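You operate a simulated robot arm through the tools that you are given. There is no shell and no other tool.

You run a simulated robot arm. Do the job below in one go: nothing can be reset, and whatever is moved stays where it is left.

TASK
When the black charger shows FULL, shelve the brown battery and put the teal one on charge in bay 2.
Fine: its socket is off while the flat plug moves, on again last; move the plug before you put the full battery on the upper shelf. Set down upright: what you pick out.

It is judged by the outcome, as a careful person would: the job done as asked, and still so three seconds after it is handed in. It fails if anything else is knocked over, pushed out of place, dropped, spilled or broken.

THE ROBOT
A 7-joint arm with a two-finger parallel gripper, fixed in place. Base frame: the origin is at the foot of the arm, x ahead of it, y to its left, z up. Units: m, degrees, N and s.
With the tool pointing down near the work surface it reaches from about 0.36 to 0.78 m from the base axis. Its first joint turns from -143.0 to 143.0 degrees. Payload 3 kg.
The tool frame sits at the grasp point between the pads (the TCP): z along the fingers, y along the line on which they close. The tips reach 0.03 m beyond it. The gripper opens to 0.11 m. The fingers are 0.02 m wide and 0.01 m thick; the gripper's body (0.048 by 0.112 m) begins 0.055 m behind the TCP.
Orientation is that of the tool frame in the base frame, as a unit quaternion [x, y, z, w]. With the fingers straight down and closing along the base's y, the tool's x points along the base's -x, its y along +y and its z along -z.

THE INTERFACE
- The arm moves only by the tool drive_tool. Its argument "deltas" is a list of rows, each an object (a shift or turn left out is 0, a gripper value left out holds the last) with "claw": the opening, from 0 (shut) to 1 (fully open); "delta_pos": the shift along the tool's x, y, z in units of 150 mm (1.0 is 150 mm), a list of three; "dr": the turn, a rotation vector about the tool's x, y, z in units of 180 degrees (1.0 is 180 degrees), a list of three. In form: [{"claw": claw, "delta_pos": [x, y, z], "dr": [wx, wy, wz]}, ...]. A call has 1 to 20 rows; each row is the pose to reach, as a shift and turn from the pose commanded when the call began, along the tool's axes at that moment. A call with a number of a shift or a turn outside -1 to 1 is refused whole. Rows are played at 5 a second. More than 0.05 m and 8.6 degrees between two rows, or a gripper value outside its range, and nothing of the call is played. A pose out of reach is approached as far as the arm can. The call stops where the force on the tool passes 90 N (or 10 N more than at its start, if that is more) or the arm is blocked; 0.2 s more then pass. Each finger travels about 0.153 m/s and halts on what it meets, pressing with about 32 N; the grip force reading is that of the motor and also rises with nothing between the fingers. The clock runs only during rows and for 0.2 s after the last one: add rows that repeat a pose to give the fingers time. The reply holds the time, the measured pose of the TCP, the force on the tool along the base axes, the opening and the grip force, in the units named above and with some noise, with the torque about the TCP (base axes, N m) and any sound that the robot's microphone picked up.
- Cameras (640 x 400 px; columns grow to the right, rows downward): "scene" is fixed at [0.0508, 0.4984, 1.6124]; the picture's right is [-0.78, -0.62, 0.00], its down [-0.28, 0.35, -0.89] and it looks along [0.56, -0.70, -0.45] (base axes); focal length 353 px, centre (320, 200). "wrist" rides on the gripper at [0.072, 0.017, -0.103] in the tool frame; the picture's right is [-0.23, 0.97, 0.00], its down [-0.76, -0.18, -0.62] and it looks along [-0.61, -0.14, 0.78] (tool axes); focal length 222 px, centre (320, 200). There is no depth. A picture from a camera that has moved, and an enlarged one, comes with that camera's place and axes in the base frame and with its lens.
- grab_frame(camera): a new picture of that camera. The clock stands still meanwhile.
- lift_body(by): slides the trunk up (or, below 0, down) by that many m; the arm rides with it, the base frame stays. It gives what a move gives, with no picture.
- enlarge(camera, box): a new picture of the part [left, top, right, bottom] of that camera's present view, enlarged. The clock stands still meanwhile.
- job_done(): hands the job in; it is judged then, once.

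Places have to be worked out from the pictures, the camera data and where the tool is seen. Open the gripper and draw the arm clear of the work before you hand the job in, unless the task says otherwise.

The tools are called as name(argument=value, ...) on one line, values as JSON. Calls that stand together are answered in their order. drive_tool: Moves the arm, as the interface text tells. Its arguments: {"type":"object","properties":{"deltas":{"type":"array","items":{"type":"object","properties":{"claw":{"type":"number"},"delta_pos":{"type":"array","items":{"type":"number"}},"dr":{"type":"array","items":{"type":"number"}}}}}},"required":["deltas"]} The other tools are called the same way: lift_body (by) slides the trunk up or down; grab_frame (camera) takes a picture; enlarge (camera, box) takes an enlarged picture of a part of a camera's view; job_done () hands the job in.

At the start:

```text
t: 0.0
ee_pos: [0.3886, -0.1281, 1.4839]
tcp_rot: [-0.002, 1.0, 0.0, 0.0]
contact_force: [0.4, 0.2, -0.1]
ft_torque: [0.03, 0.02, -0.02]
finger_gap: 0.1102
grip_force: 0.1
trunk travel left (down, up): [-0.451, 0.039]
```

scene: 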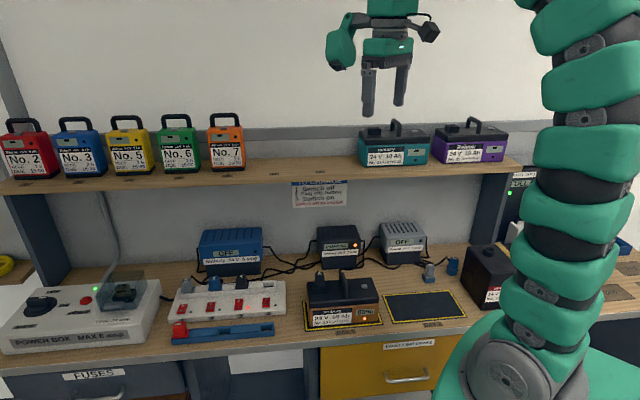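
wrist: 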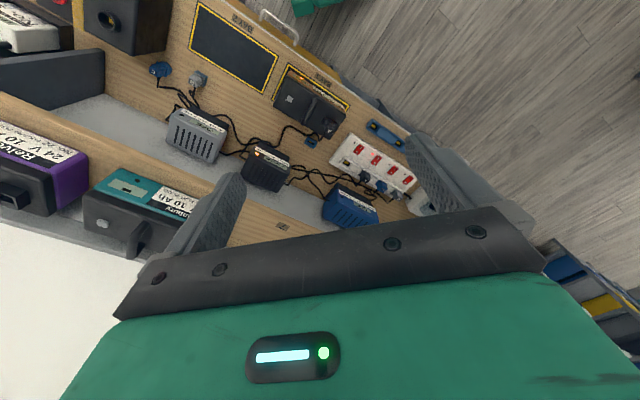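

I'll begin by looking closely at the bench, the chargers, the power strip and the notice before moving anything.

enlarge(camera="scene", box=[160, 210, 320, 350])

enlarge(camera="scene", box=[290, 210, 480, 340])

enlarge(camera="scene", box=[280, 100, 540, 220])

enlarge(camera="scene", box=[0, 250, 180, 400])

enlarge(camera="scene", box=[440, 150, 640, 330])

enlarge(camera="wrist", box=[140, 0, 440, 250])

```text
2.86 times, centred on (240, 280) of scene
camera zoom: at [0.0508, 0.4984, 1.6124], right [-0.78, -0.62, 0.0], down [-0.28, 0.35, -0.89], along [0.56, -0.7, -0.45], focal length 1008 px, centre (549, -29)
```

zoom: 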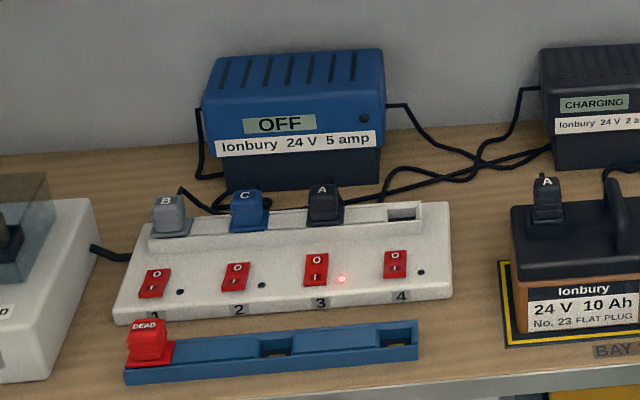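

```text
3.08 times, centred on (385, 275) of scene
camera zoom: at [0.0508, 0.4984, 1.6124], right [-0.78, -0.62, 0.0], down [-0.28, 0.35, -0.89], along [0.56, -0.7, -0.45], focal length 1086 px, centre (120, -31)
```

zoom: 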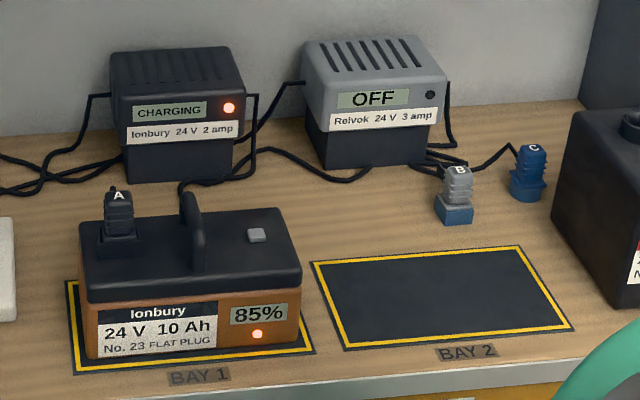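

```text
2.46 times, centred on (410, 160) of scene
camera zoom: at [0.0508, 0.4984, 1.6124], right [-0.78, -0.62, 0.0], down [-0.28, 0.35, -0.89], along [0.56, -0.7, -0.45], focal length 869 px, centre (98, 298)
```

zoom: 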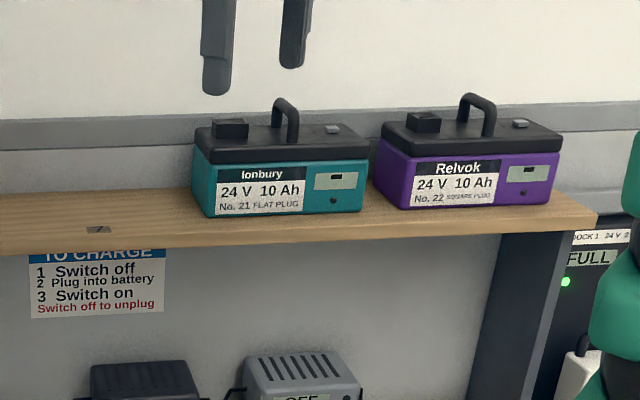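

```text
2.67 times, centred on (90, 325) of scene
camera zoom: at [0.0508, 0.4984, 1.6124], right [-0.78, -0.62, 0.0], down [-0.28, 0.35, -0.89], along [0.56, -0.7, -0.45], focal length 941 px, centre (933, -133)
```

zoom: 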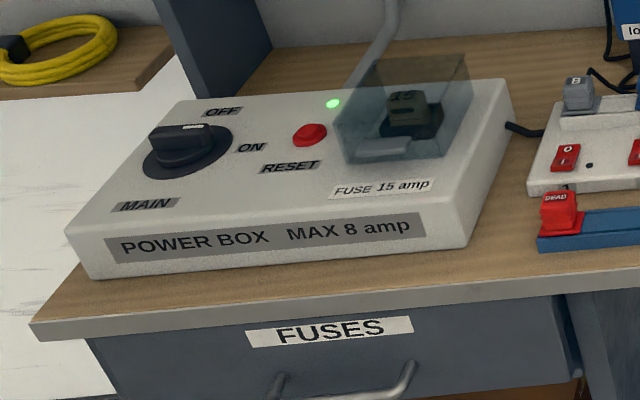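

```text
2.22 times, centred on (540, 240) of scene
camera zoom: at [0.0508, 0.4984, 1.6124], right [-0.78, -0.62, 0.0], down [-0.28, 0.35, -0.89], along [0.56, -0.7, -0.45], focal length 784 px, centre (-169, 111)
```

zoom: 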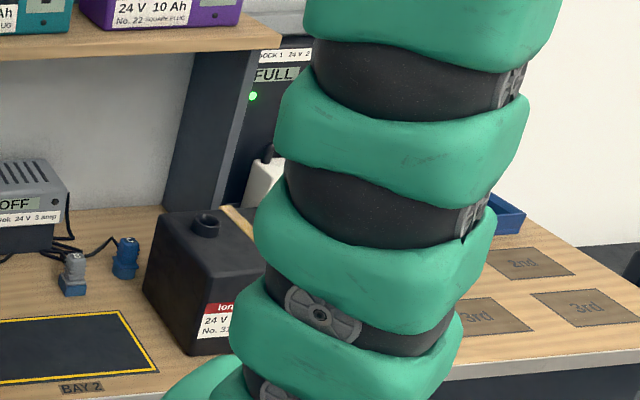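

```text
1.60 times, centred on (290, 125) of wrist
camera zoom: at [0.3169, -0.1103, 1.5884], right [0.23, 0.97, 0.0], down [0.76, -0.18, 0.62], along [0.61, -0.14, -0.78], focal length 355 px, centre (368, 320)
```

zoom: 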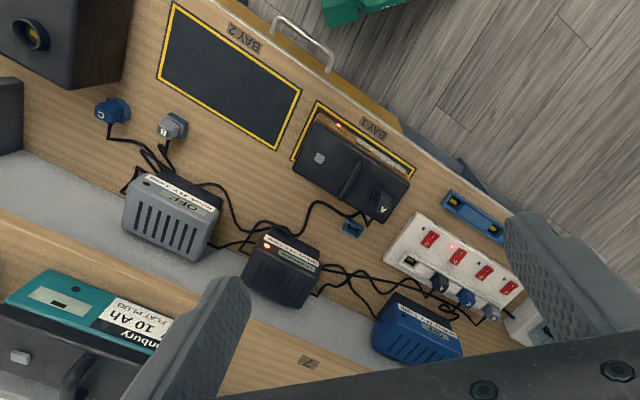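

The bench runs at about 45° to the base axes, with bay 2 near (0.31, -0.34, 0.835). I'll zoom in on the shelf marks, strip switches, plugs and battery tops for more detail.

enlarge(camera="scene", box=[240, 150, 360, 220])

enlarge(camera="scene", box=[0, 110, 120, 200])

enlarge(camera="scene", box=[160, 265, 290, 345])

enlarge(camera="scene", box=[295, 255, 395, 330])

enlarge(camera="scene", box=[345, 110, 445, 180])

enlarge(camera="scene", box=[400, 240, 520, 320])

enlarge(camera="scene", box=[300, 215, 380, 280])

```text
5.33 times, centred on (300, 185) of scene
camera zoom: at [0.0508, 0.4984, 1.6124], right [-0.78, -0.62, 0.0], down [-0.28, 0.35, -0.89], along [0.56, -0.7, -0.45], focal length 1882 px, centre (427, 280)
```

zoom: 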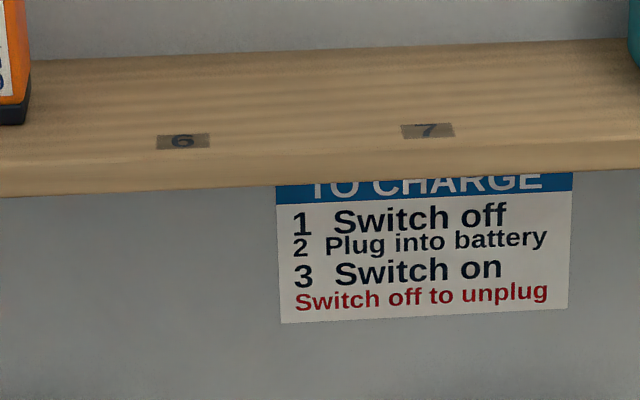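

```text
4.44 times, centred on (60, 155) of scene
camera zoom: at [0.0508, 0.4984, 1.6124], right [-0.78, -0.62, 0.0], down [-0.28, 0.35, -0.89], along [0.56, -0.7, -0.45], focal length 1568 px, centre (1476, 400)
```

zoom: 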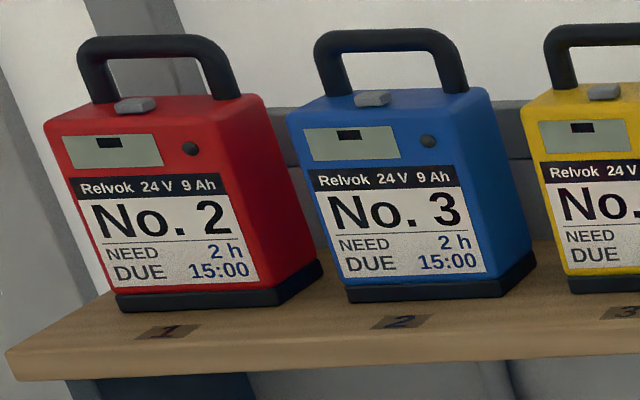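

```text
4.92 times, centred on (225, 305) of scene
camera zoom: at [0.0508, 0.4984, 1.6124], right [-0.78, -0.62, 0.0], down [-0.28, 0.35, -0.89], along [0.56, -0.7, -0.45], focal length 1737 px, centre (788, -317)
```

zoom: 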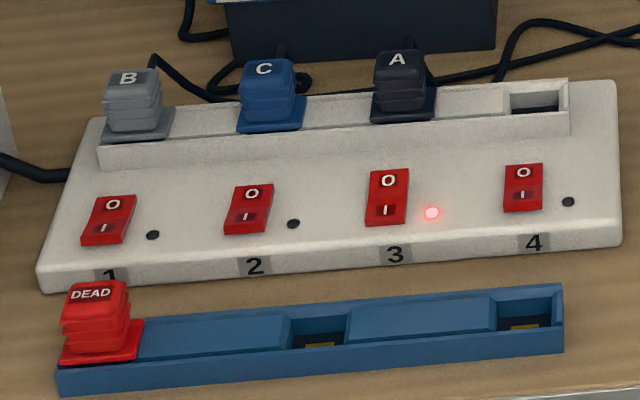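

```text
5.33 times, centred on (345, 292) of scene
camera zoom: at [0.0508, 0.4984, 1.6124], right [-0.78, -0.62, 0.0], down [-0.28, 0.35, -0.89], along [0.56, -0.7, -0.45], focal length 1882 px, centre (187, -293)
```

zoom: 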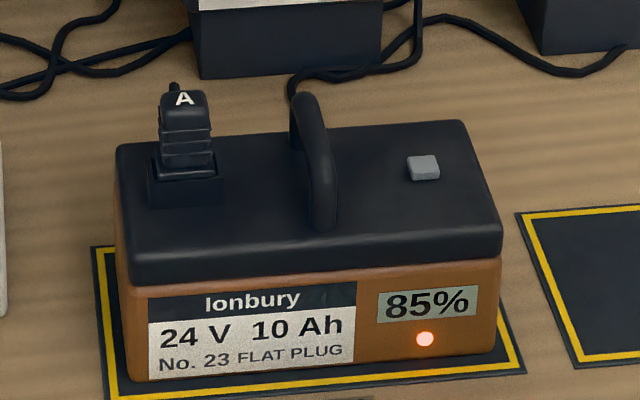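

```text
5.71 times, centred on (395, 145) of scene
camera zoom: at [0.0508, 0.4984, 1.6124], right [-0.78, -0.62, 0.0], down [-0.28, 0.35, -0.89], along [0.56, -0.7, -0.45], focal length 2016 px, centre (-109, 514)
```

zoom: 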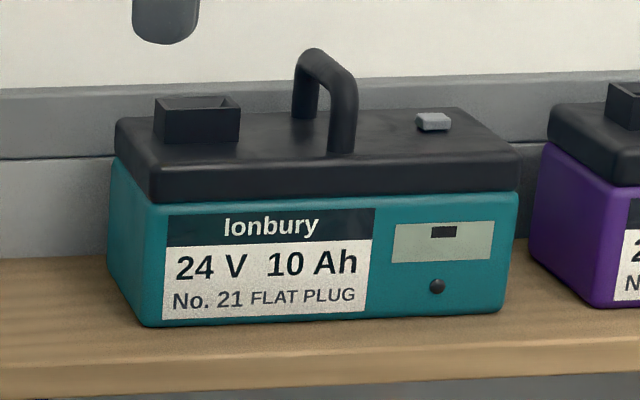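

```text
5.00 times, centred on (460, 280) of scene
camera zoom: at [0.0508, 0.4984, 1.6124], right [-0.78, -0.62, 0.0], down [-0.28, 0.35, -0.89], along [0.56, -0.7, -0.45], focal length 1764 px, centre (-380, -200)
```

zoom: 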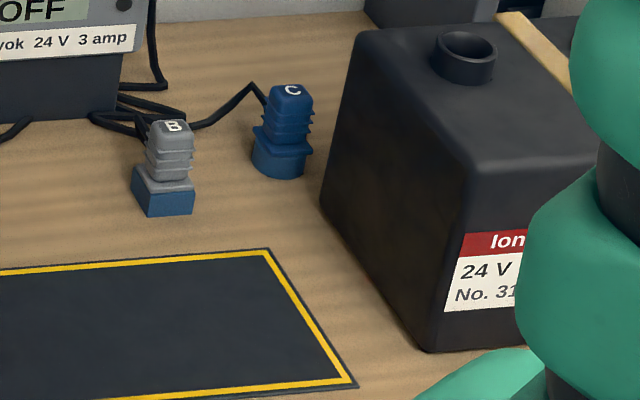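

```text
6.15 times, centred on (340, 248) of scene
camera zoom: at [0.0508, 0.4984, 1.6124], right [-0.78, -0.62, 0.0], down [-0.28, 0.35, -0.89], along [0.56, -0.7, -0.45], focal length 2172 px, centre (197, -92)
```

zoom: 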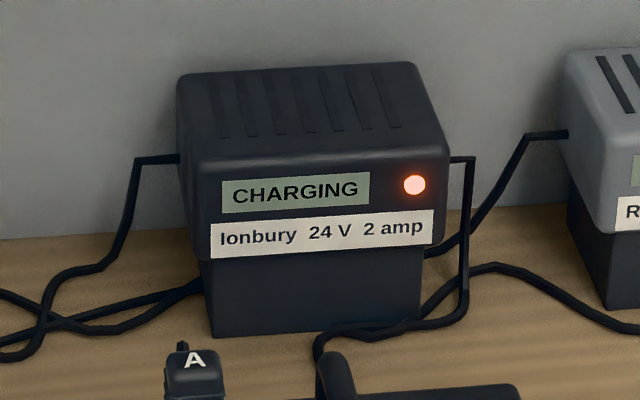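

The black charger (mains plug A in socket 3, lit) is charging brown No. 23, at 85%. While that runs I'll turn the tool to face the bench at 45°, staying high, to measure things with the wrist camera.

drive_tool(deltas=[{"claw": 1, "delta_pos": [-0.02, -0.13, 0], "dr": [0, 0, 0.04]}, {"delta_pos": [-0.04, -0.27, 0], "dr": [0, 0, 0.08]}, {"delta_pos": [-0.06, -0.4, 0], "dr": [0, 0, 0.12]}, {"delta_pos": [-0.085, -0.54, 0], "dr": [0, 0, 0.16]}, {"delta_pos": [-0.105, -0.67, 0], "dr": [0, 0, 0.2]}, {"delta_pos": [-0.125, -0.8, 0], "dr": [0, 0, 0.24]}, {"delta_pos": [-0.146, -0.938, 0], "dr": [0, 0, 0.25]}])

grab_frame(camera="wrist")

grab_frame(camera="scene")

```text
t: 1.6
ee_pos: [0.4094, -0.2521, 1.4542]
tcp_rot: [0.383, 0.924, 0.0, 0.0]
contact_force: [0.0, 0.2, 1.1]
ft_torque: [0.01, -0.01, -0.03]
finger_gap: 0.1103
grip_force: 0.1
out of reach, approached as far as the arm can: row 4, 5, 6, 7
trunk travel left (down, up): [-0.451, 0.039]
```

```text
taken
camera wrist: at [0.371, -0.1888, 1.5593], right [0.85, 0.53, 0.0], down [0.41, -0.66, 0.62], along [0.33, -0.53, -0.78], focal length 222 px, centre (320, 200)
```

wrist: 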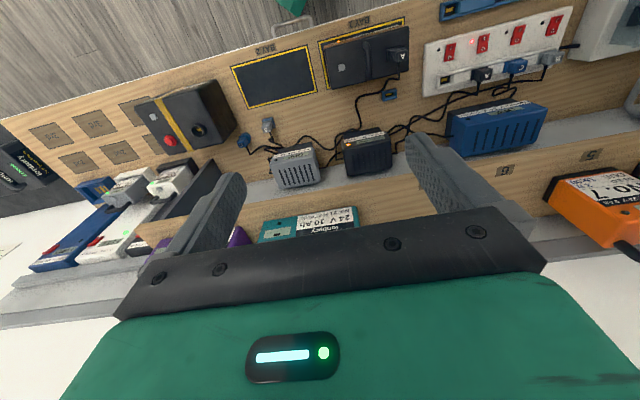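

```text
taken
```

scene: 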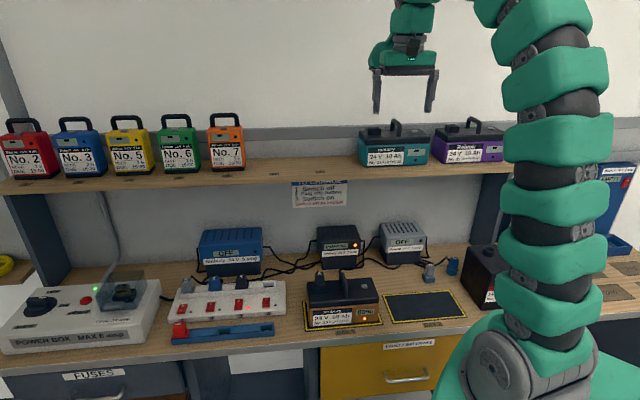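

The arm is near the top of its reach at this height. I'll zoom into the right-hand dock area and the shelf/bay regions in this wrist view.

enlarge(camera="wrist", box=[0, 80, 240, 280])

enlarge(camera="wrist", box=[220, 10, 420, 130])

enlarge(camera="wrist", box=[410, 0, 600, 110])

enlarge(camera="scene", box=[500, 150, 640, 330])

enlarge(camera="scene", box=[300, 210, 400, 340])

```text
2.00 times, centred on (120, 180) of wrist
camera zoom: at [0.371, -0.1888, 1.5593], right [0.85, 0.53, 0.0], down [0.41, -0.66, 0.62], along [0.33, -0.53, -0.78], focal length 444 px, centre (720, 240)
```

zoom: 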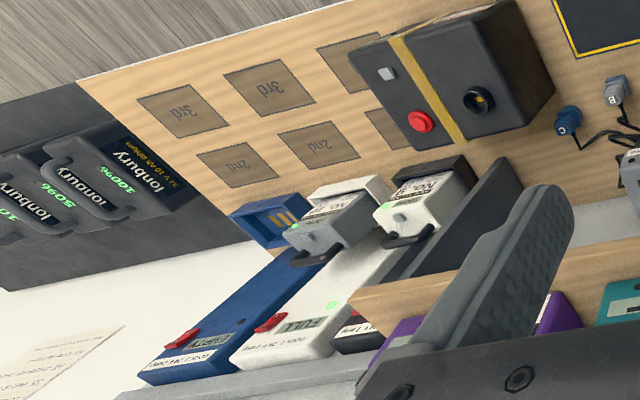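

```text
3.20 times, centred on (320, 70) of wrist
camera zoom: at [0.371, -0.1888, 1.5593], right [0.85, 0.53, 0.0], down [0.41, -0.66, 0.62], along [0.33, -0.53, -0.78], focal length 711 px, centre (320, 616)
```

zoom: 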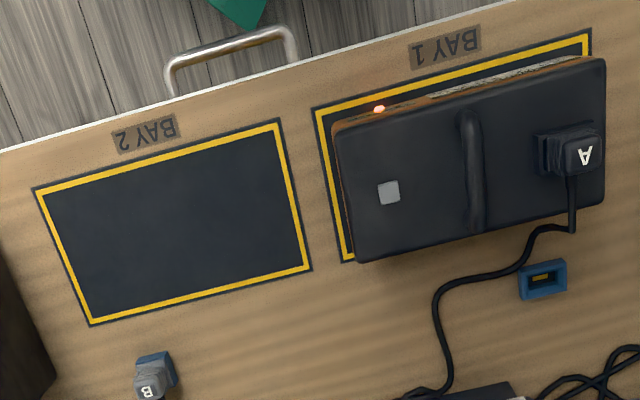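

```text
3.37 times, centred on (505, 55) of wrist
camera zoom: at [0.371, -0.1888, 1.5593], right [0.85, 0.53, 0.0], down [0.41, -0.66, 0.62], along [0.33, -0.53, -0.78], focal length 748 px, centre (-303, 688)
```

zoom: 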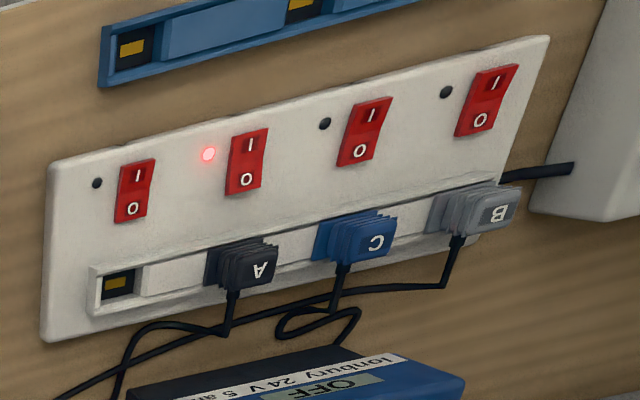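

```text
2.22 times, centred on (570, 240) of scene
camera zoom: at [0.0508, 0.4984, 1.6124], right [-0.78, -0.62, 0.0], down [-0.28, 0.35, -0.89], along [0.56, -0.7, -0.45], focal length 784 px, centre (-236, 111)
```

zoom: 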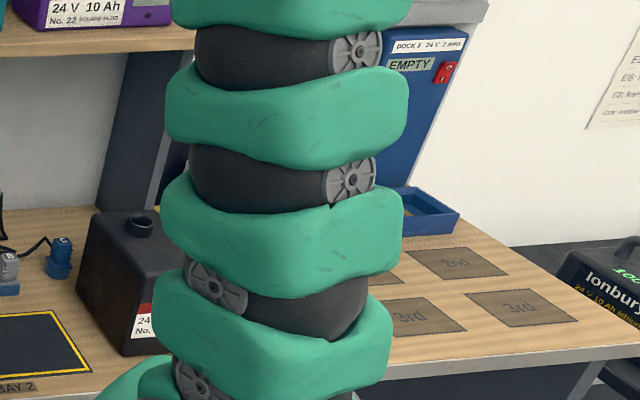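

```text
3.08 times, centred on (350, 275) of scene
camera zoom: at [0.0508, 0.4984, 1.6124], right [-0.78, -0.62, 0.0], down [-0.28, 0.35, -0.89], along [0.56, -0.7, -0.45], focal length 1086 px, centre (228, -31)
```

zoom: 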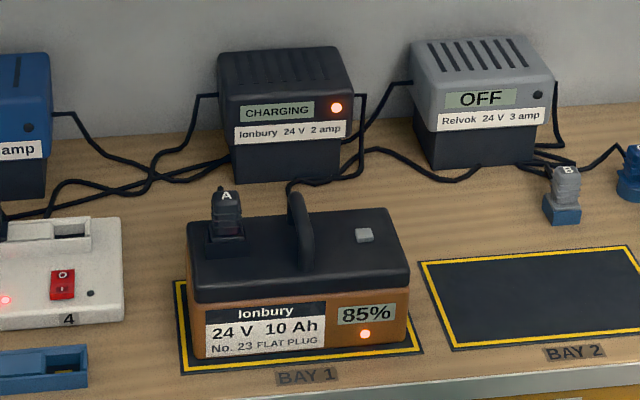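

Cross-checking both cameras gives a bench top at z≈0.80, bay 2 centre ≈(0.33,-0.377), bay 1 centre ≈(0.52,-0.19), and the teal front near w≈0.73. I'll lower the trunk to view the bench more closely and see how fast charging runs.

lift_body(by=-0.25)

grab_frame(camera="wrist")

enlarge(camera="scene", box=[300, 210, 400, 340])

```text
t: 4.2
ee_pos: [0.4102, -0.251, 1.2035]
tcp_rot: [0.383, 0.924, -0.001, 0.0]
contact_force: [-0.3, -0.2, 0.1]
ft_torque: [0.02, -0.02, 0.01]
finger_gap: 0.1098
grip_force: 0.0
trunk travel left (down, up): [-0.201, 0.289]
```

```text
taken
camera wrist: at [0.372, -0.1884, 1.3094], right [0.85, 0.53, 0.0], down [0.41, -0.66, 0.62], along [0.33, -0.53, -0.78], focal length 222 px, centre (320, 200)
```

wrist: 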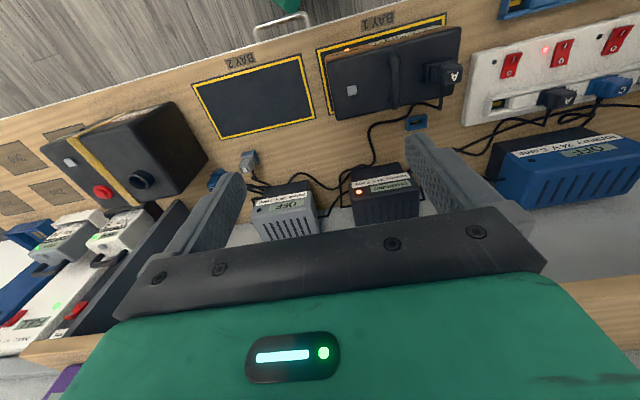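

```text
3.08 times, centred on (350, 275) of scene
camera zoom: at [0.0508, 0.4984, 1.6124], right [-0.78, -0.62, 0.0], down [-0.28, 0.35, -0.89], along [0.56, -0.7, -0.45], focal length 1086 px, centre (228, -31)
```

zoom: 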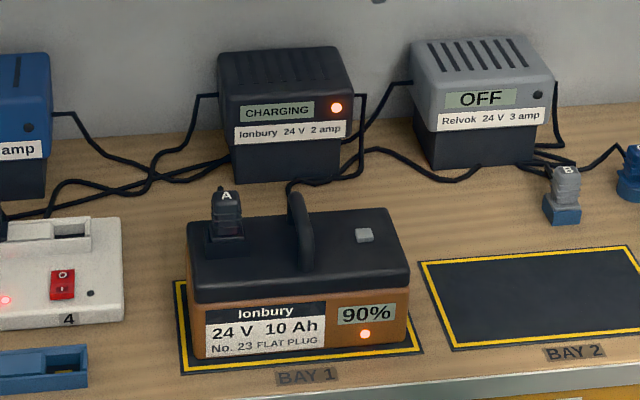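

Charge went 85%→90% by t=4.2, so FULL is some seconds off. Switch 3 triangulates to about (0.768, 0.004, 0.832), so I'll use the wait to move over the strip in steps, keeping high.

drive_tool(deltas=[{"claw": 0.5, "delta_pos": [0, 0.3, 0.1]}, {"claw": 0, "delta_pos": [0, 0.6, 0.2]}, {"claw": 0, "delta_pos": [0, 0.9, 0.3]}, {"delta_pos": [0, 1.0, 0.4]}, {"delta_pos": [0, 1.0, 0.4]}])

enlarge(camera="scene", box=[300, 210, 400, 340])

grab_frame(camera="wrist")

```text
t: 5.4
ee_pos: [0.5151, -0.143, 1.1447]
tcp_rot: [0.382, 0.924, 0.0, 0.0]
contact_force: [0.5, 0.0, 0.3]
ft_torque: [0.02, 0.02, -0.02]
finger_gap: 0.0001
grip_force: 32.6
trunk travel left (down, up): [-0.201, 0.289]
```

```text
3.08 times, centred on (350, 275) of scene
camera zoom: at [0.0508, 0.4984, 1.6124], right [-0.78, -0.62, 0.0], down [-0.28, 0.35, -0.89], along [0.56, -0.7, -0.45], focal length 1086 px, centre (228, -31)
```

zoom: 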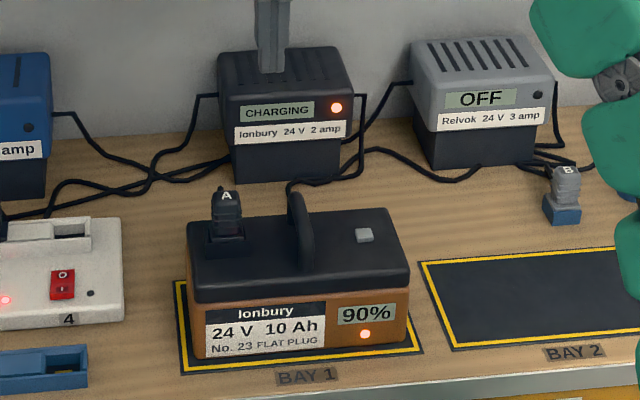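

```text
taken
camera wrist: at [0.4773, -0.0809, 1.2488], right [0.85, 0.53, 0.0], down [0.41, -0.66, 0.62], along [0.33, -0.53, -0.78], focal length 222 px, centre (320, 200)
```

wrist: 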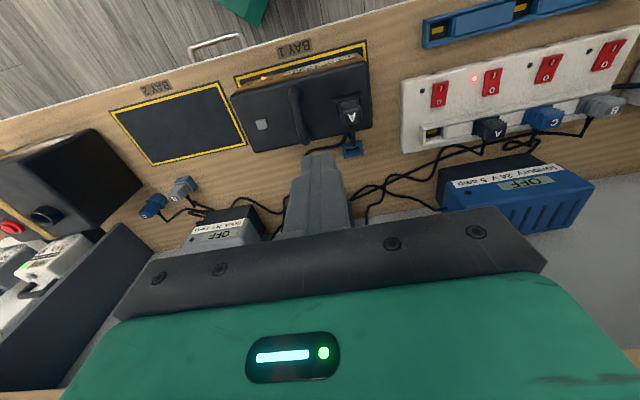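

Still CHARGING at 90%. I'll continue along the bench toward the strip.

drive_tool(deltas=[{"claw": 0, "delta_pos": [-0.05, 0.3, 0.05]}, {"delta_pos": [-0.1, 0.6, 0.1]}, {"delta_pos": [-0.15, 0.9, 0.15]}, {"delta_pos": [-0.2, 1.0, 0.2]}, {"delta_pos": [-0.2, 1.0, 0.2]}])

grab_frame(camera="wrist")

```text
t: 6.6
ee_pos: [0.6433, -0.0606, 1.1175]
tcp_rot: [0.383, 0.924, 0.0, 0.0]
contact_force: [-0.5, 0.5, 0.6]
ft_torque: [0.02, 0.0, 0.01]
finger_gap: 0.0001
grip_force: 32.4
trunk travel left (down, up): [-0.201, 0.289]
```

```text
taken
camera wrist: at [0.6052, 0.0032, 1.2215], right [0.85, 0.53, 0.0], down [0.41, -0.66, 0.62], along [0.33, -0.53, -0.78], focal length 222 px, centre (320, 200)
```

wrist: 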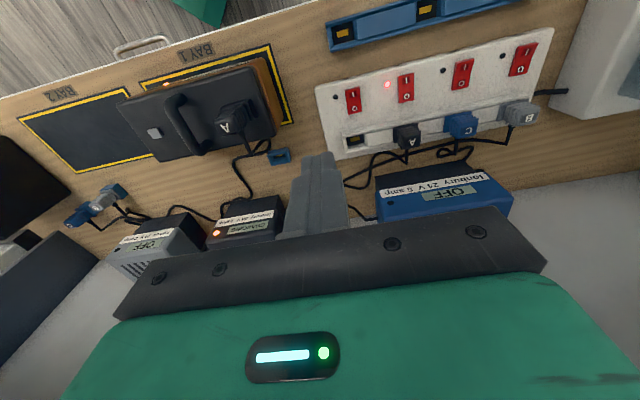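

I'll go on to hover above switch 3.

drive_tool(deltas=[{"claw": 0, "delta_pos": [-0.06, 0.22, 0.12]}, {"delta_pos": [-0.13, 0.45, 0.3]}, {"delta_pos": [-0.2, 0.65, 0.5]}, {"delta_pos": [-0.25, 0.8, 0.7]}, {"delta_pos": [-0.27, 0.893, 0.85]}, {"delta_pos": [-0.27, 0.893, 0.85]}])

grab_frame(camera="wrist")

enlarge(camera="scene", box=[300, 210, 400, 340])

```text
t: 8.0
ee_pos: [0.7406, -0.0007, 0.9874]
tcp_rot: [0.382, 0.924, 0.0, 0.001]
contact_force: [-0.2, -0.2, -0.1]
ft_torque: [0.0, 0.0, -0.02]
finger_gap: 0.0
grip_force: 32.6
out of reach, approached as far as the arm can: row 1, 2, 3, 4, 5, 6
trunk travel left (down, up): [-0.201, 0.289]
```

```text
taken
camera wrist: at [0.7018, 0.0623, 1.0925], right [0.85, 0.53, 0.0], down [0.41, -0.66, 0.62], along [0.33, -0.53, -0.78], focal length 222 px, centre (320, 200)
```

wrist: 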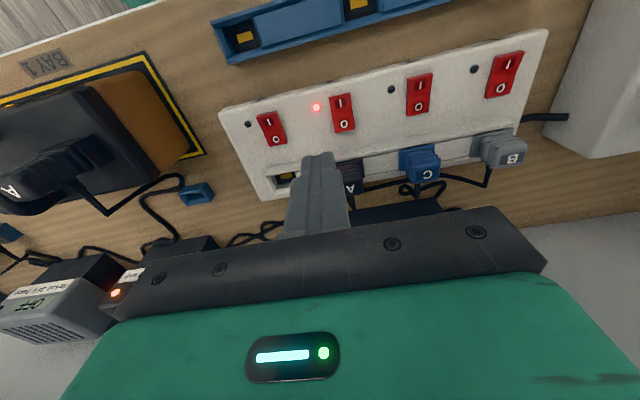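

```text
3.08 times, centred on (350, 275) of scene
camera zoom: at [0.0508, 0.4984, 1.6124], right [-0.78, -0.62, 0.0], down [-0.28, 0.35, -0.89], along [0.56, -0.7, -0.45], focal length 1086 px, centre (228, -31)
```

zoom: 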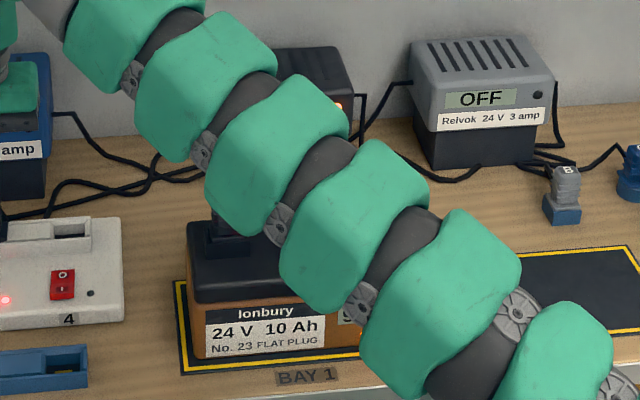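

The switch reads at about (0.767, 0.006). The arm is at its outer reach for this trunk height, so I'll lower the trunk a little (tips stay above the strip) and zoom in on the switches.

lift_body(by=-0.06)

enlarge(camera="wrist", box=[210, 40, 530, 240])

grab_frame(camera="scene")

```text
t: 9.0
ee_pos: [0.7393, -0.0017, 0.927]
tcp_rot: [0.382, 0.924, 0.0, 0.0]
contact_force: [-0.4, -0.6, -0.7]
ft_torque: [-0.01, 0.01, 0.02]
finger_gap: 0.0
grip_force: 31.6
trunk travel left (down, up): [-0.141, 0.349]
```

```text
2.00 times, centred on (370, 140) of wrist
camera zoom: at [0.7018, 0.0621, 1.0325], right [0.85, 0.53, 0.0], down [0.41, -0.66, 0.62], along [0.33, -0.53, -0.78], focal length 444 px, centre (220, 320)
```

zoom: 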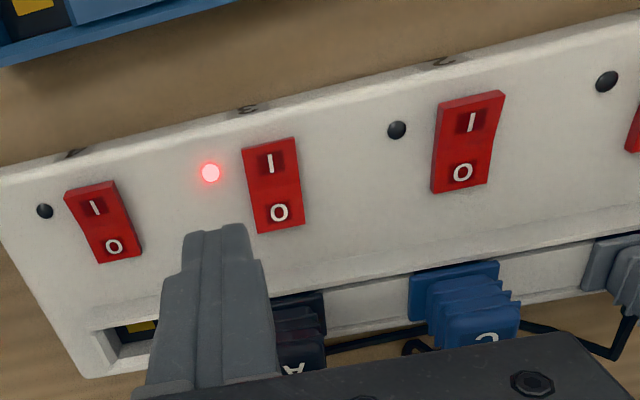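

```text
taken
```

scene: 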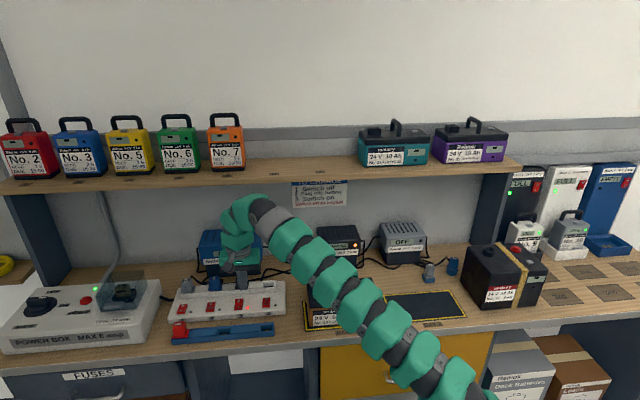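

The scene view of the docks is now clear; I'll zoom in there, and on the charger display.

enlarge(camera="scene", box=[460, 150, 640, 310])

enlarge(camera="scene", box=[290, 210, 400, 280])

enlarge(camera="scene", box=[160, 240, 300, 350])

```text
2.50 times, centred on (550, 230) of scene
camera zoom: at [0.0508, 0.4984, 1.6124], right [-0.78, -0.62, 0.0], down [-0.28, 0.35, -0.89], along [0.56, -0.7, -0.45], focal length 882 px, centre (-255, 125)
```

zoom: 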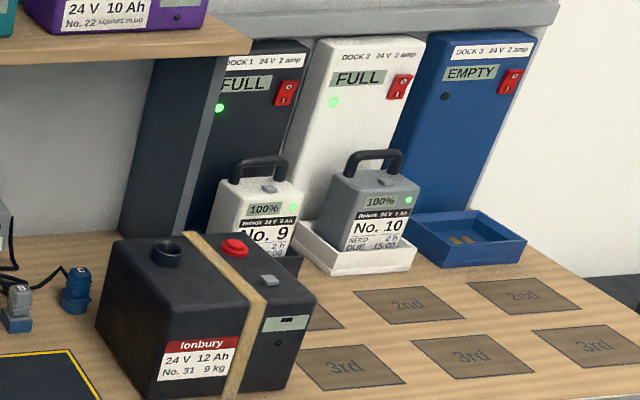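

```text
5.71 times, centred on (345, 245) of scene
camera zoom: at [0.0508, 0.4984, 1.6124], right [-0.78, -0.62, 0.0], down [-0.28, 0.35, -0.89], along [0.56, -0.7, -0.45], focal length 2016 px, centre (177, -57)
```

zoom: 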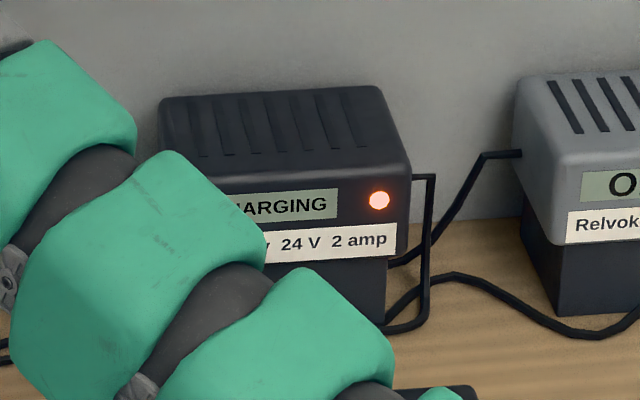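

```text
3.64 times, centred on (230, 295) of scene
camera zoom: at [0.0508, 0.4984, 1.6124], right [-0.78, -0.62, 0.0], down [-0.28, 0.35, -0.89], along [0.56, -0.7, -0.45], focal length 1283 px, centre (647, -146)
```

zoom: 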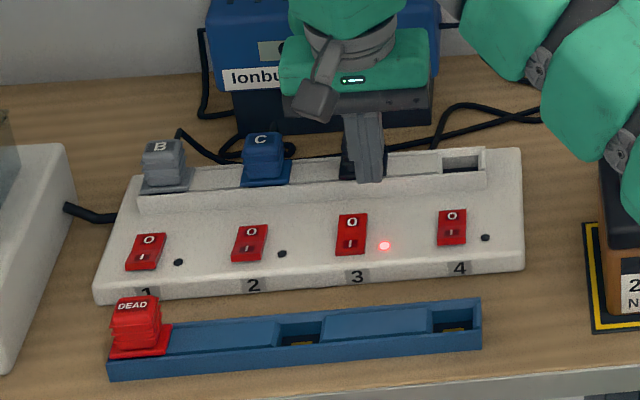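

Still CHARGING at t=9. The switch's O end is at about (0.776,-0.002); I'll hover above it without touching, tips at about z=0.87, to test reach while waiting.

drive_tool(deltas=[{"claw": 0, "delta_pos": [-0.08, 0.08, 0.05]}, {"delta_pos": [-0.17, 0.17, 0.1]}, {"delta_pos": [-0.18, 0.17, 0.15]}, {"delta_pos": [-0.18, 0.17, 0.15]}])

enlarge(camera="wrist", box=[210, 40, 530, 240])

enlarge(camera="scene", box=[290, 210, 400, 280])

```text
t: 10.0
ee_pos: [0.749, -0.0017, 0.9108]
tcp_rot: [0.381, 0.924, 0.0, 0.0]
contact_force: [0.6, -0.2, 0.6]
ft_torque: [0.03, 0.01, -0.01]
finger_gap: 0.0
grip_force: 31.9
out of reach, approached as far as the arm can: row 1, 2, 3, 4
trunk travel left (down, up): [-0.141, 0.349]
```

```text
2.00 times, centred on (370, 140) of wrist
camera zoom: at [0.7106, 0.0623, 1.0161], right [0.85, 0.53, 0.0], down [0.41, -0.66, 0.62], along [0.33, -0.53, -0.78], focal length 444 px, centre (220, 320)
```

zoom: 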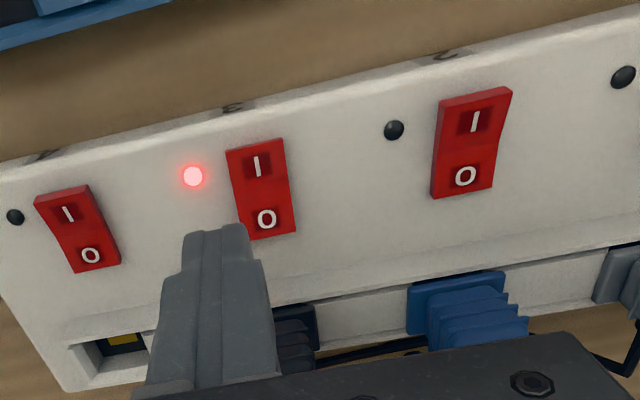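

```text
5.71 times, centred on (345, 245) of scene
camera zoom: at [0.0508, 0.4984, 1.6124], right [-0.78, -0.62, 0.0], down [-0.28, 0.35, -0.89], along [0.56, -0.7, -0.45], focal length 2016 px, centre (177, -57)
```

zoom: 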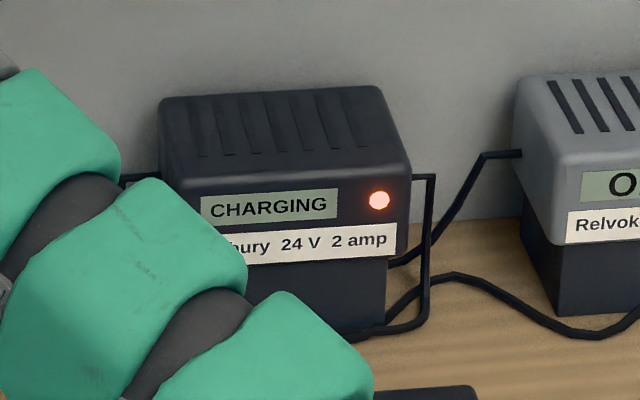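

With the trunk low the arm runs out of reach; a higher trunk gives more reach here. I'll raise the trunk 0.10 and come down over the switch with the arm.

lift_body(by=0.1)

enlarge(camera="scene", box=[290, 210, 400, 280])

```text
t: 11.3
ee_pos: [0.7504, -0.0016, 1.0131]
tcp_rot: [0.381, 0.924, 0.0, 0.0]
contact_force: [0.3, 1.1, 1.1]
ft_torque: [-0.03, 0.0, 0.0]
finger_gap: 0.0
grip_force: 31.7
trunk travel left (down, up): [-0.241, 0.249]
```

```text
5.71 times, centred on (345, 245) of scene
camera zoom: at [0.0508, 0.4984, 1.6124], right [-0.78, -0.62, 0.0], down [-0.28, 0.35, -0.89], along [0.56, -0.7, -0.45], focal length 2016 px, centre (177, -57)
```

zoom: 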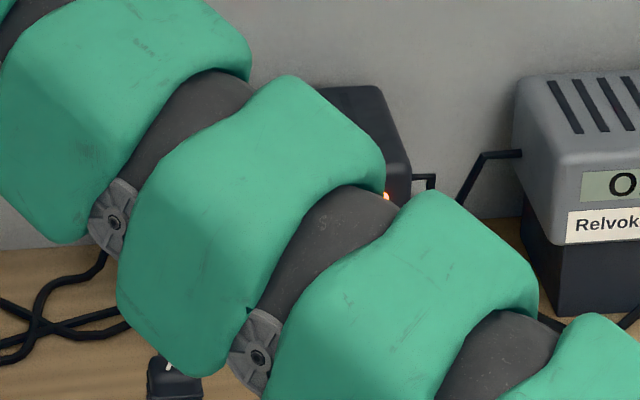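

The charger LED is still orange (charging). I'll descend to hover just above the O end, tips about 3 cm over the strip.

drive_tool(deltas=[{"claw": 0, "delta_pos": [0, 0, 0.2]}, {"delta_pos": [0, 0.03, 0.45]}, {"delta_pos": [-0.08, 0.08, 0.65]}, {"delta_pos": [-0.122, 0.117, 0.78]}, {"delta_pos": [-0.122, 0.117, 0.78]}])

enlarge(camera="wrist", box=[210, 40, 530, 240])

enlarge(camera="scene", box=[290, 210, 400, 330])

```text
t: 12.5
ee_pos: [0.7762, -0.0019, 0.8944]
tcp_rot: [0.382, 0.924, 0.001, 0.0]
contact_force: [-0.5, 0.3, 0.6]
ft_torque: [0.04, 0.0, 0.0]
finger_gap: 0.0
grip_force: 32.0
trunk travel left (down, up): [-0.241, 0.249]
```

```text
2.00 times, centred on (370, 140) of wrist
camera zoom: at [0.7372, 0.0612, 0.9994], right [0.85, 0.53, 0.0], down [0.41, -0.66, 0.62], along [0.33, -0.53, -0.78], focal length 444 px, centre (220, 320)
```

zoom: 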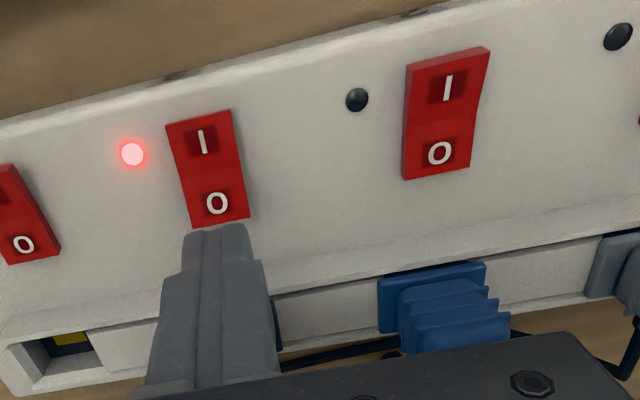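

```text
3.33 times, centred on (345, 270) of scene
camera zoom: at [0.0508, 0.4984, 1.6124], right [-0.78, -0.62, 0.0], down [-0.28, 0.35, -0.89], along [0.56, -0.7, -0.45], focal length 1176 px, centre (237, -33)
```

zoom: 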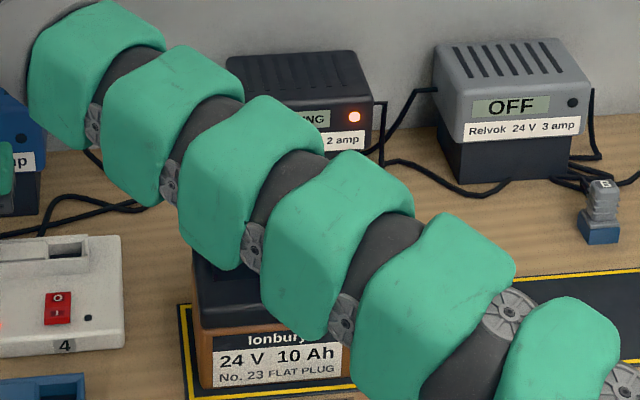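

I'm hovering exactly over the O end of switch 3. The charger LED is still orange, so I'll wait in place a couple of seconds.

drive_tool(deltas=[{"claw": 0, "delta_pos": [0, 0, 0]}, {"delta_pos": [0, 0, 0]}, {"delta_pos": [0, 0, 0]}, {"delta_pos": [0, 0, 0]}, {"delta_pos": [0, 0, 0]}, {"delta_pos": [0, 0, 0]}, {"delta_pos": [0, 0, 0]}, {"delta_pos": [0, 0, 0]}, {"delta_pos": [0, 0, 0]}, {"delta_pos": [0, 0, 0]}])

enlarge(camera="scene", box=[290, 210, 400, 330])

grab_frame(camera="wrist")

```text
t: 14.7
ee_pos: [0.7763, -0.0025, 0.8949]
tcp_rot: [0.381, 0.925, 0.0, 0.0]
contact_force: [0.2, 0.0, 0.4]
ft_torque: [-0.04, -0.02, -0.03]
finger_gap: 0.0
grip_force: 32.2
trunk travel left (down, up): [-0.241, 0.249]
```

```text
3.33 times, centred on (345, 270) of scene
camera zoom: at [0.0508, 0.4984, 1.6124], right [-0.78, -0.62, 0.0], down [-0.28, 0.35, -0.89], along [0.56, -0.7, -0.45], focal length 1176 px, centre (237, -33)
```

zoom: 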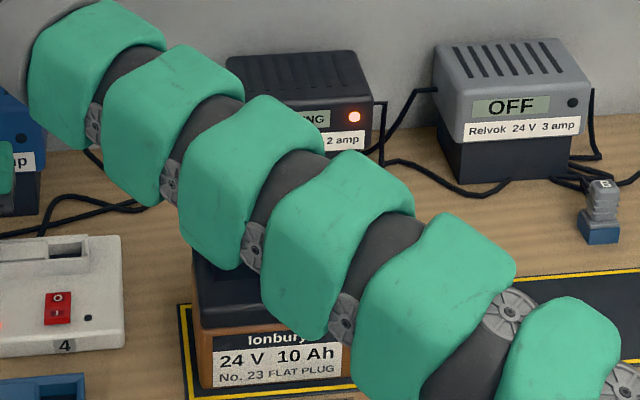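

```text
taken
camera wrist: at [0.7371, 0.0611, 1.0], right [0.85, 0.53, 0.0], down [0.41, -0.66, 0.62], along [0.33, -0.53, -0.78], focal length 222 px, centre (320, 200)
```

wrist: 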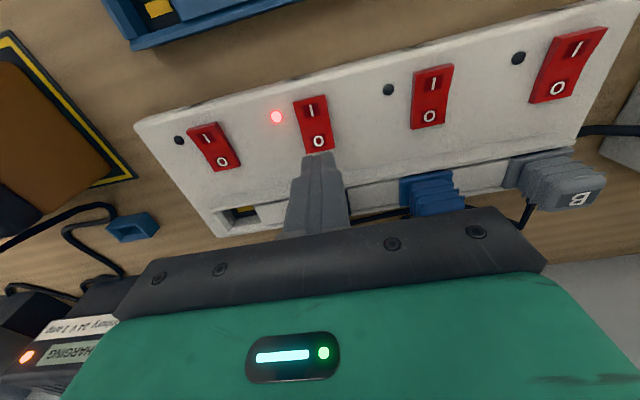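

The wrist view also shows the charger display, still "CHARGING". I'll wait a few more seconds.

drive_tool(deltas=[{"claw": 0, "delta_pos": [0, 0, 0]}, {"delta_pos": [0, 0, 0]}, {"delta_pos": [0, 0, 0]}, {"delta_pos": [0, 0, 0]}, {"delta_pos": [0, 0, 0]}, {"delta_pos": [0, 0, 0]}, {"delta_pos": [0, 0, 0]}, {"delta_pos": [0, 0, 0]}, {"delta_pos": [0, 0, 0]}, {"delta_pos": [0, 0, 0]}, {"delta_pos": [0, 0, 0]}, {"delta_pos": [0, 0, 0]}, {"delta_pos": [0, 0, 0]}, {"delta_pos": [0, 0, 0]}, {"delta_pos": [0, 0, 0]}])

enlarge(camera="wrist", box=[0, 280, 180, 400])

enlarge(camera="scene", box=[290, 210, 400, 330])

```text
t: 17.9
ee_pos: [0.7754, -0.002, 0.8954]
tcp_rot: [0.382, 0.924, 0.0, 0.001]
contact_force: [-0.4, 0.0, 0.5]
ft_torque: [0.0, 0.0, -0.01]
finger_gap: 0.0
grip_force: 32.0
trunk travel left (down, up): [-0.241, 0.249]
```

```text
3.33 times, centred on (90, 340) of wrist
camera zoom: at [0.7371, 0.0612, 1.0], right [0.85, 0.53, 0.0], down [0.41, -0.66, 0.62], along [0.33, -0.53, -0.78], focal length 740 px, centre (1087, -267)
```

zoom: 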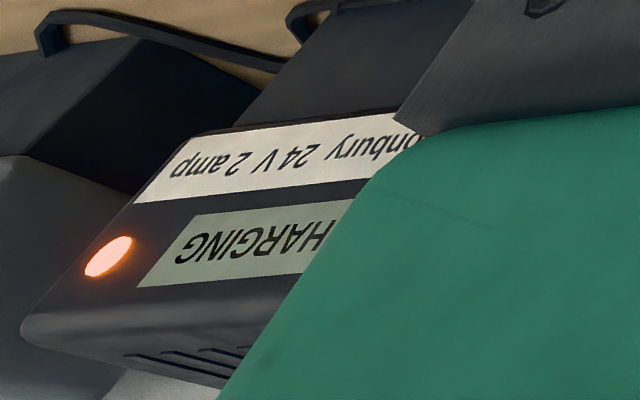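

```text
3.33 times, centred on (345, 270) of scene
camera zoom: at [0.0508, 0.4984, 1.6124], right [-0.78, -0.62, 0.0], down [-0.28, 0.35, -0.89], along [0.56, -0.7, -0.45], focal length 1176 px, centre (237, -33)
```

zoom: 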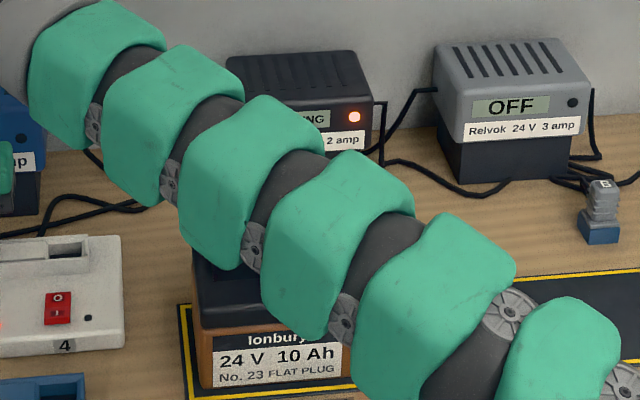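

Still "CHARGING" at t=17.9; I'll keep waiting, watching the display with the wrist camera.

drive_tool(deltas=[{"claw": 0, "delta_pos": [0, 0, 0]}, {"delta_pos": [0, 0, 0]}, {"delta_pos": [0, 0, 0]}, {"delta_pos": [0, 0, 0]}, {"delta_pos": [0, 0, 0]}, {"delta_pos": [0, 0, 0]}, {"delta_pos": [0, 0, 0]}, {"delta_pos": [0, 0, 0]}, {"delta_pos": [0, 0, 0]}, {"delta_pos": [0, 0, 0]}, {"delta_pos": [0, 0, 0]}, {"delta_pos": [0, 0, 0]}, {"delta_pos": [0, 0, 0]}, {"delta_pos": [0, 0, 0]}, {"delta_pos": [0, 0, 0]}, {"delta_pos": [0, 0, 0]}, {"delta_pos": [0, 0, 0]}, {"delta_pos": [0, 0, 0]}, {"delta_pos": [0, 0, 0]}, {"delta_pos": [0, 0, 0]}])

enlarge(camera="wrist", box=[0, 280, 180, 400])

```text
t: 22.1
ee_pos: [0.7762, -0.0016, 0.8945]
tcp_rot: [0.382, 0.924, 0.0, 0.0]
contact_force: [0.3, -1.1, 0.0]
ft_torque: [-0.01, -0.01, -0.01]
finger_gap: 0.0
grip_force: 32.1
trunk travel left (down, up): [-0.241, 0.249]
```

```text
3.33 times, centred on (90, 340) of wrist
camera zoom: at [0.737, 0.0611, 1.0], right [0.85, 0.53, 0.0], down [0.41, -0.66, 0.62], along [0.33, -0.53, -0.78], focal length 740 px, centre (1087, -267)
```

zoom: 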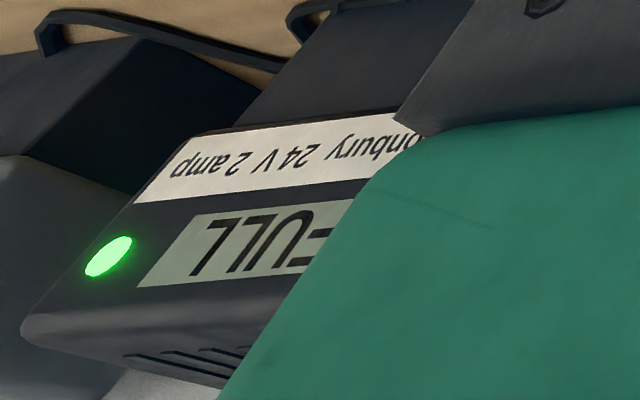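

The display now reads FULL with a green LED. I'll press down on the O end of switch 3 gently.

drive_tool(deltas=[{"claw": 0, "delta_pos": [0, 0, 0.08]}, {"delta_pos": [0, 0, 0.13]}, {"delta_pos": [0, 0, 0.16]}, {"delta_pos": [0, 0, 0.18]}, {"delta_pos": [0, 0, 0.2]}])

enlarge(camera="wrist", box=[210, 40, 530, 240])

```text
t: 23.3
ee_pos: [0.7752, -0.0019, 0.8645]
tcp_rot: [0.383, 0.924, 0.0, 0.0]
contact_force: [0.4, -0.1, 0.8]
ft_torque: [0.0, 0.0, -0.01]
finger_gap: 0.0
grip_force: 32.4
trunk travel left (down, up): [-0.241, 0.249]
```

```text
2.00 times, centred on (370, 140) of wrist
camera zoom: at [0.7364, 0.062, 0.9689], right [0.85, 0.53, 0.0], down [0.41, -0.66, 0.62], along [0.33, -0.53, -0.78], focal length 444 px, centre (220, 320)
```

zoom: 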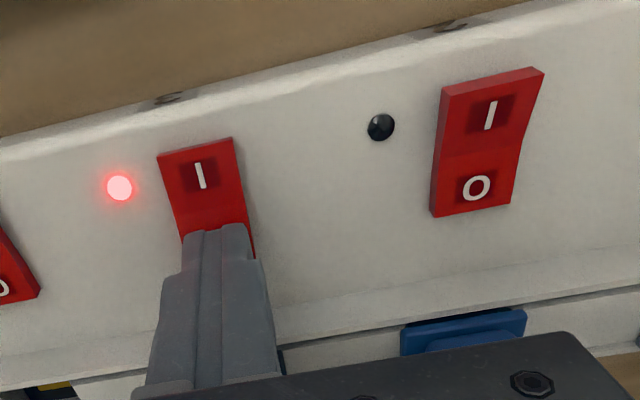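

Tips are at z≈0.8345 with no contact yet. I'll keep going down in small increments.

drive_tool(deltas=[{"claw": 0, "delta_pos": [0, 0, 0.02]}, {"delta_pos": [0, 0, 0.04]}, {"delta_pos": [0, 0, 0.05]}, {"delta_pos": [0, 0, 0.06]}])

enlarge(camera="wrist", box=[210, 40, 530, 240])

```text
t: 24.3
ee_pos: [0.7732, -0.002, 0.8621]
tcp_rot: [0.382, 0.924, 0.002, 0.005]
contact_force: [7.6, -2.4, 52.2]
ft_torque: [0.23, 0.21, -0.56]
finger_gap: 0.0002
grip_force: 32.2
trunk travel left (down, up): [-0.241, 0.249]
```

```text
2.00 times, centred on (370, 140) of wrist
camera zoom: at [0.7347, 0.0618, 0.9658], right [0.85, 0.53, 0.01], down [0.41, -0.66, 0.63], along [0.34, -0.53, -0.78], focal length 444 px, centre (220, 320)
```

zoom: 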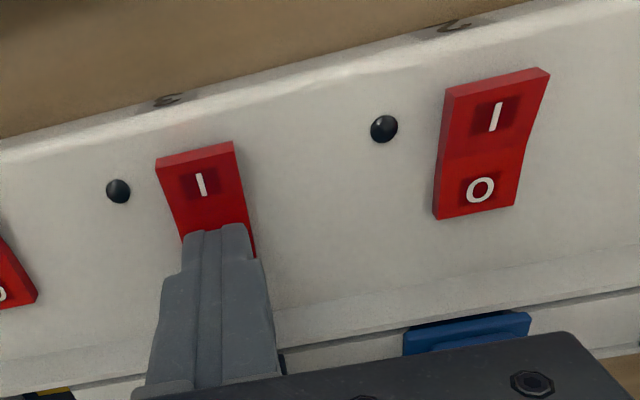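

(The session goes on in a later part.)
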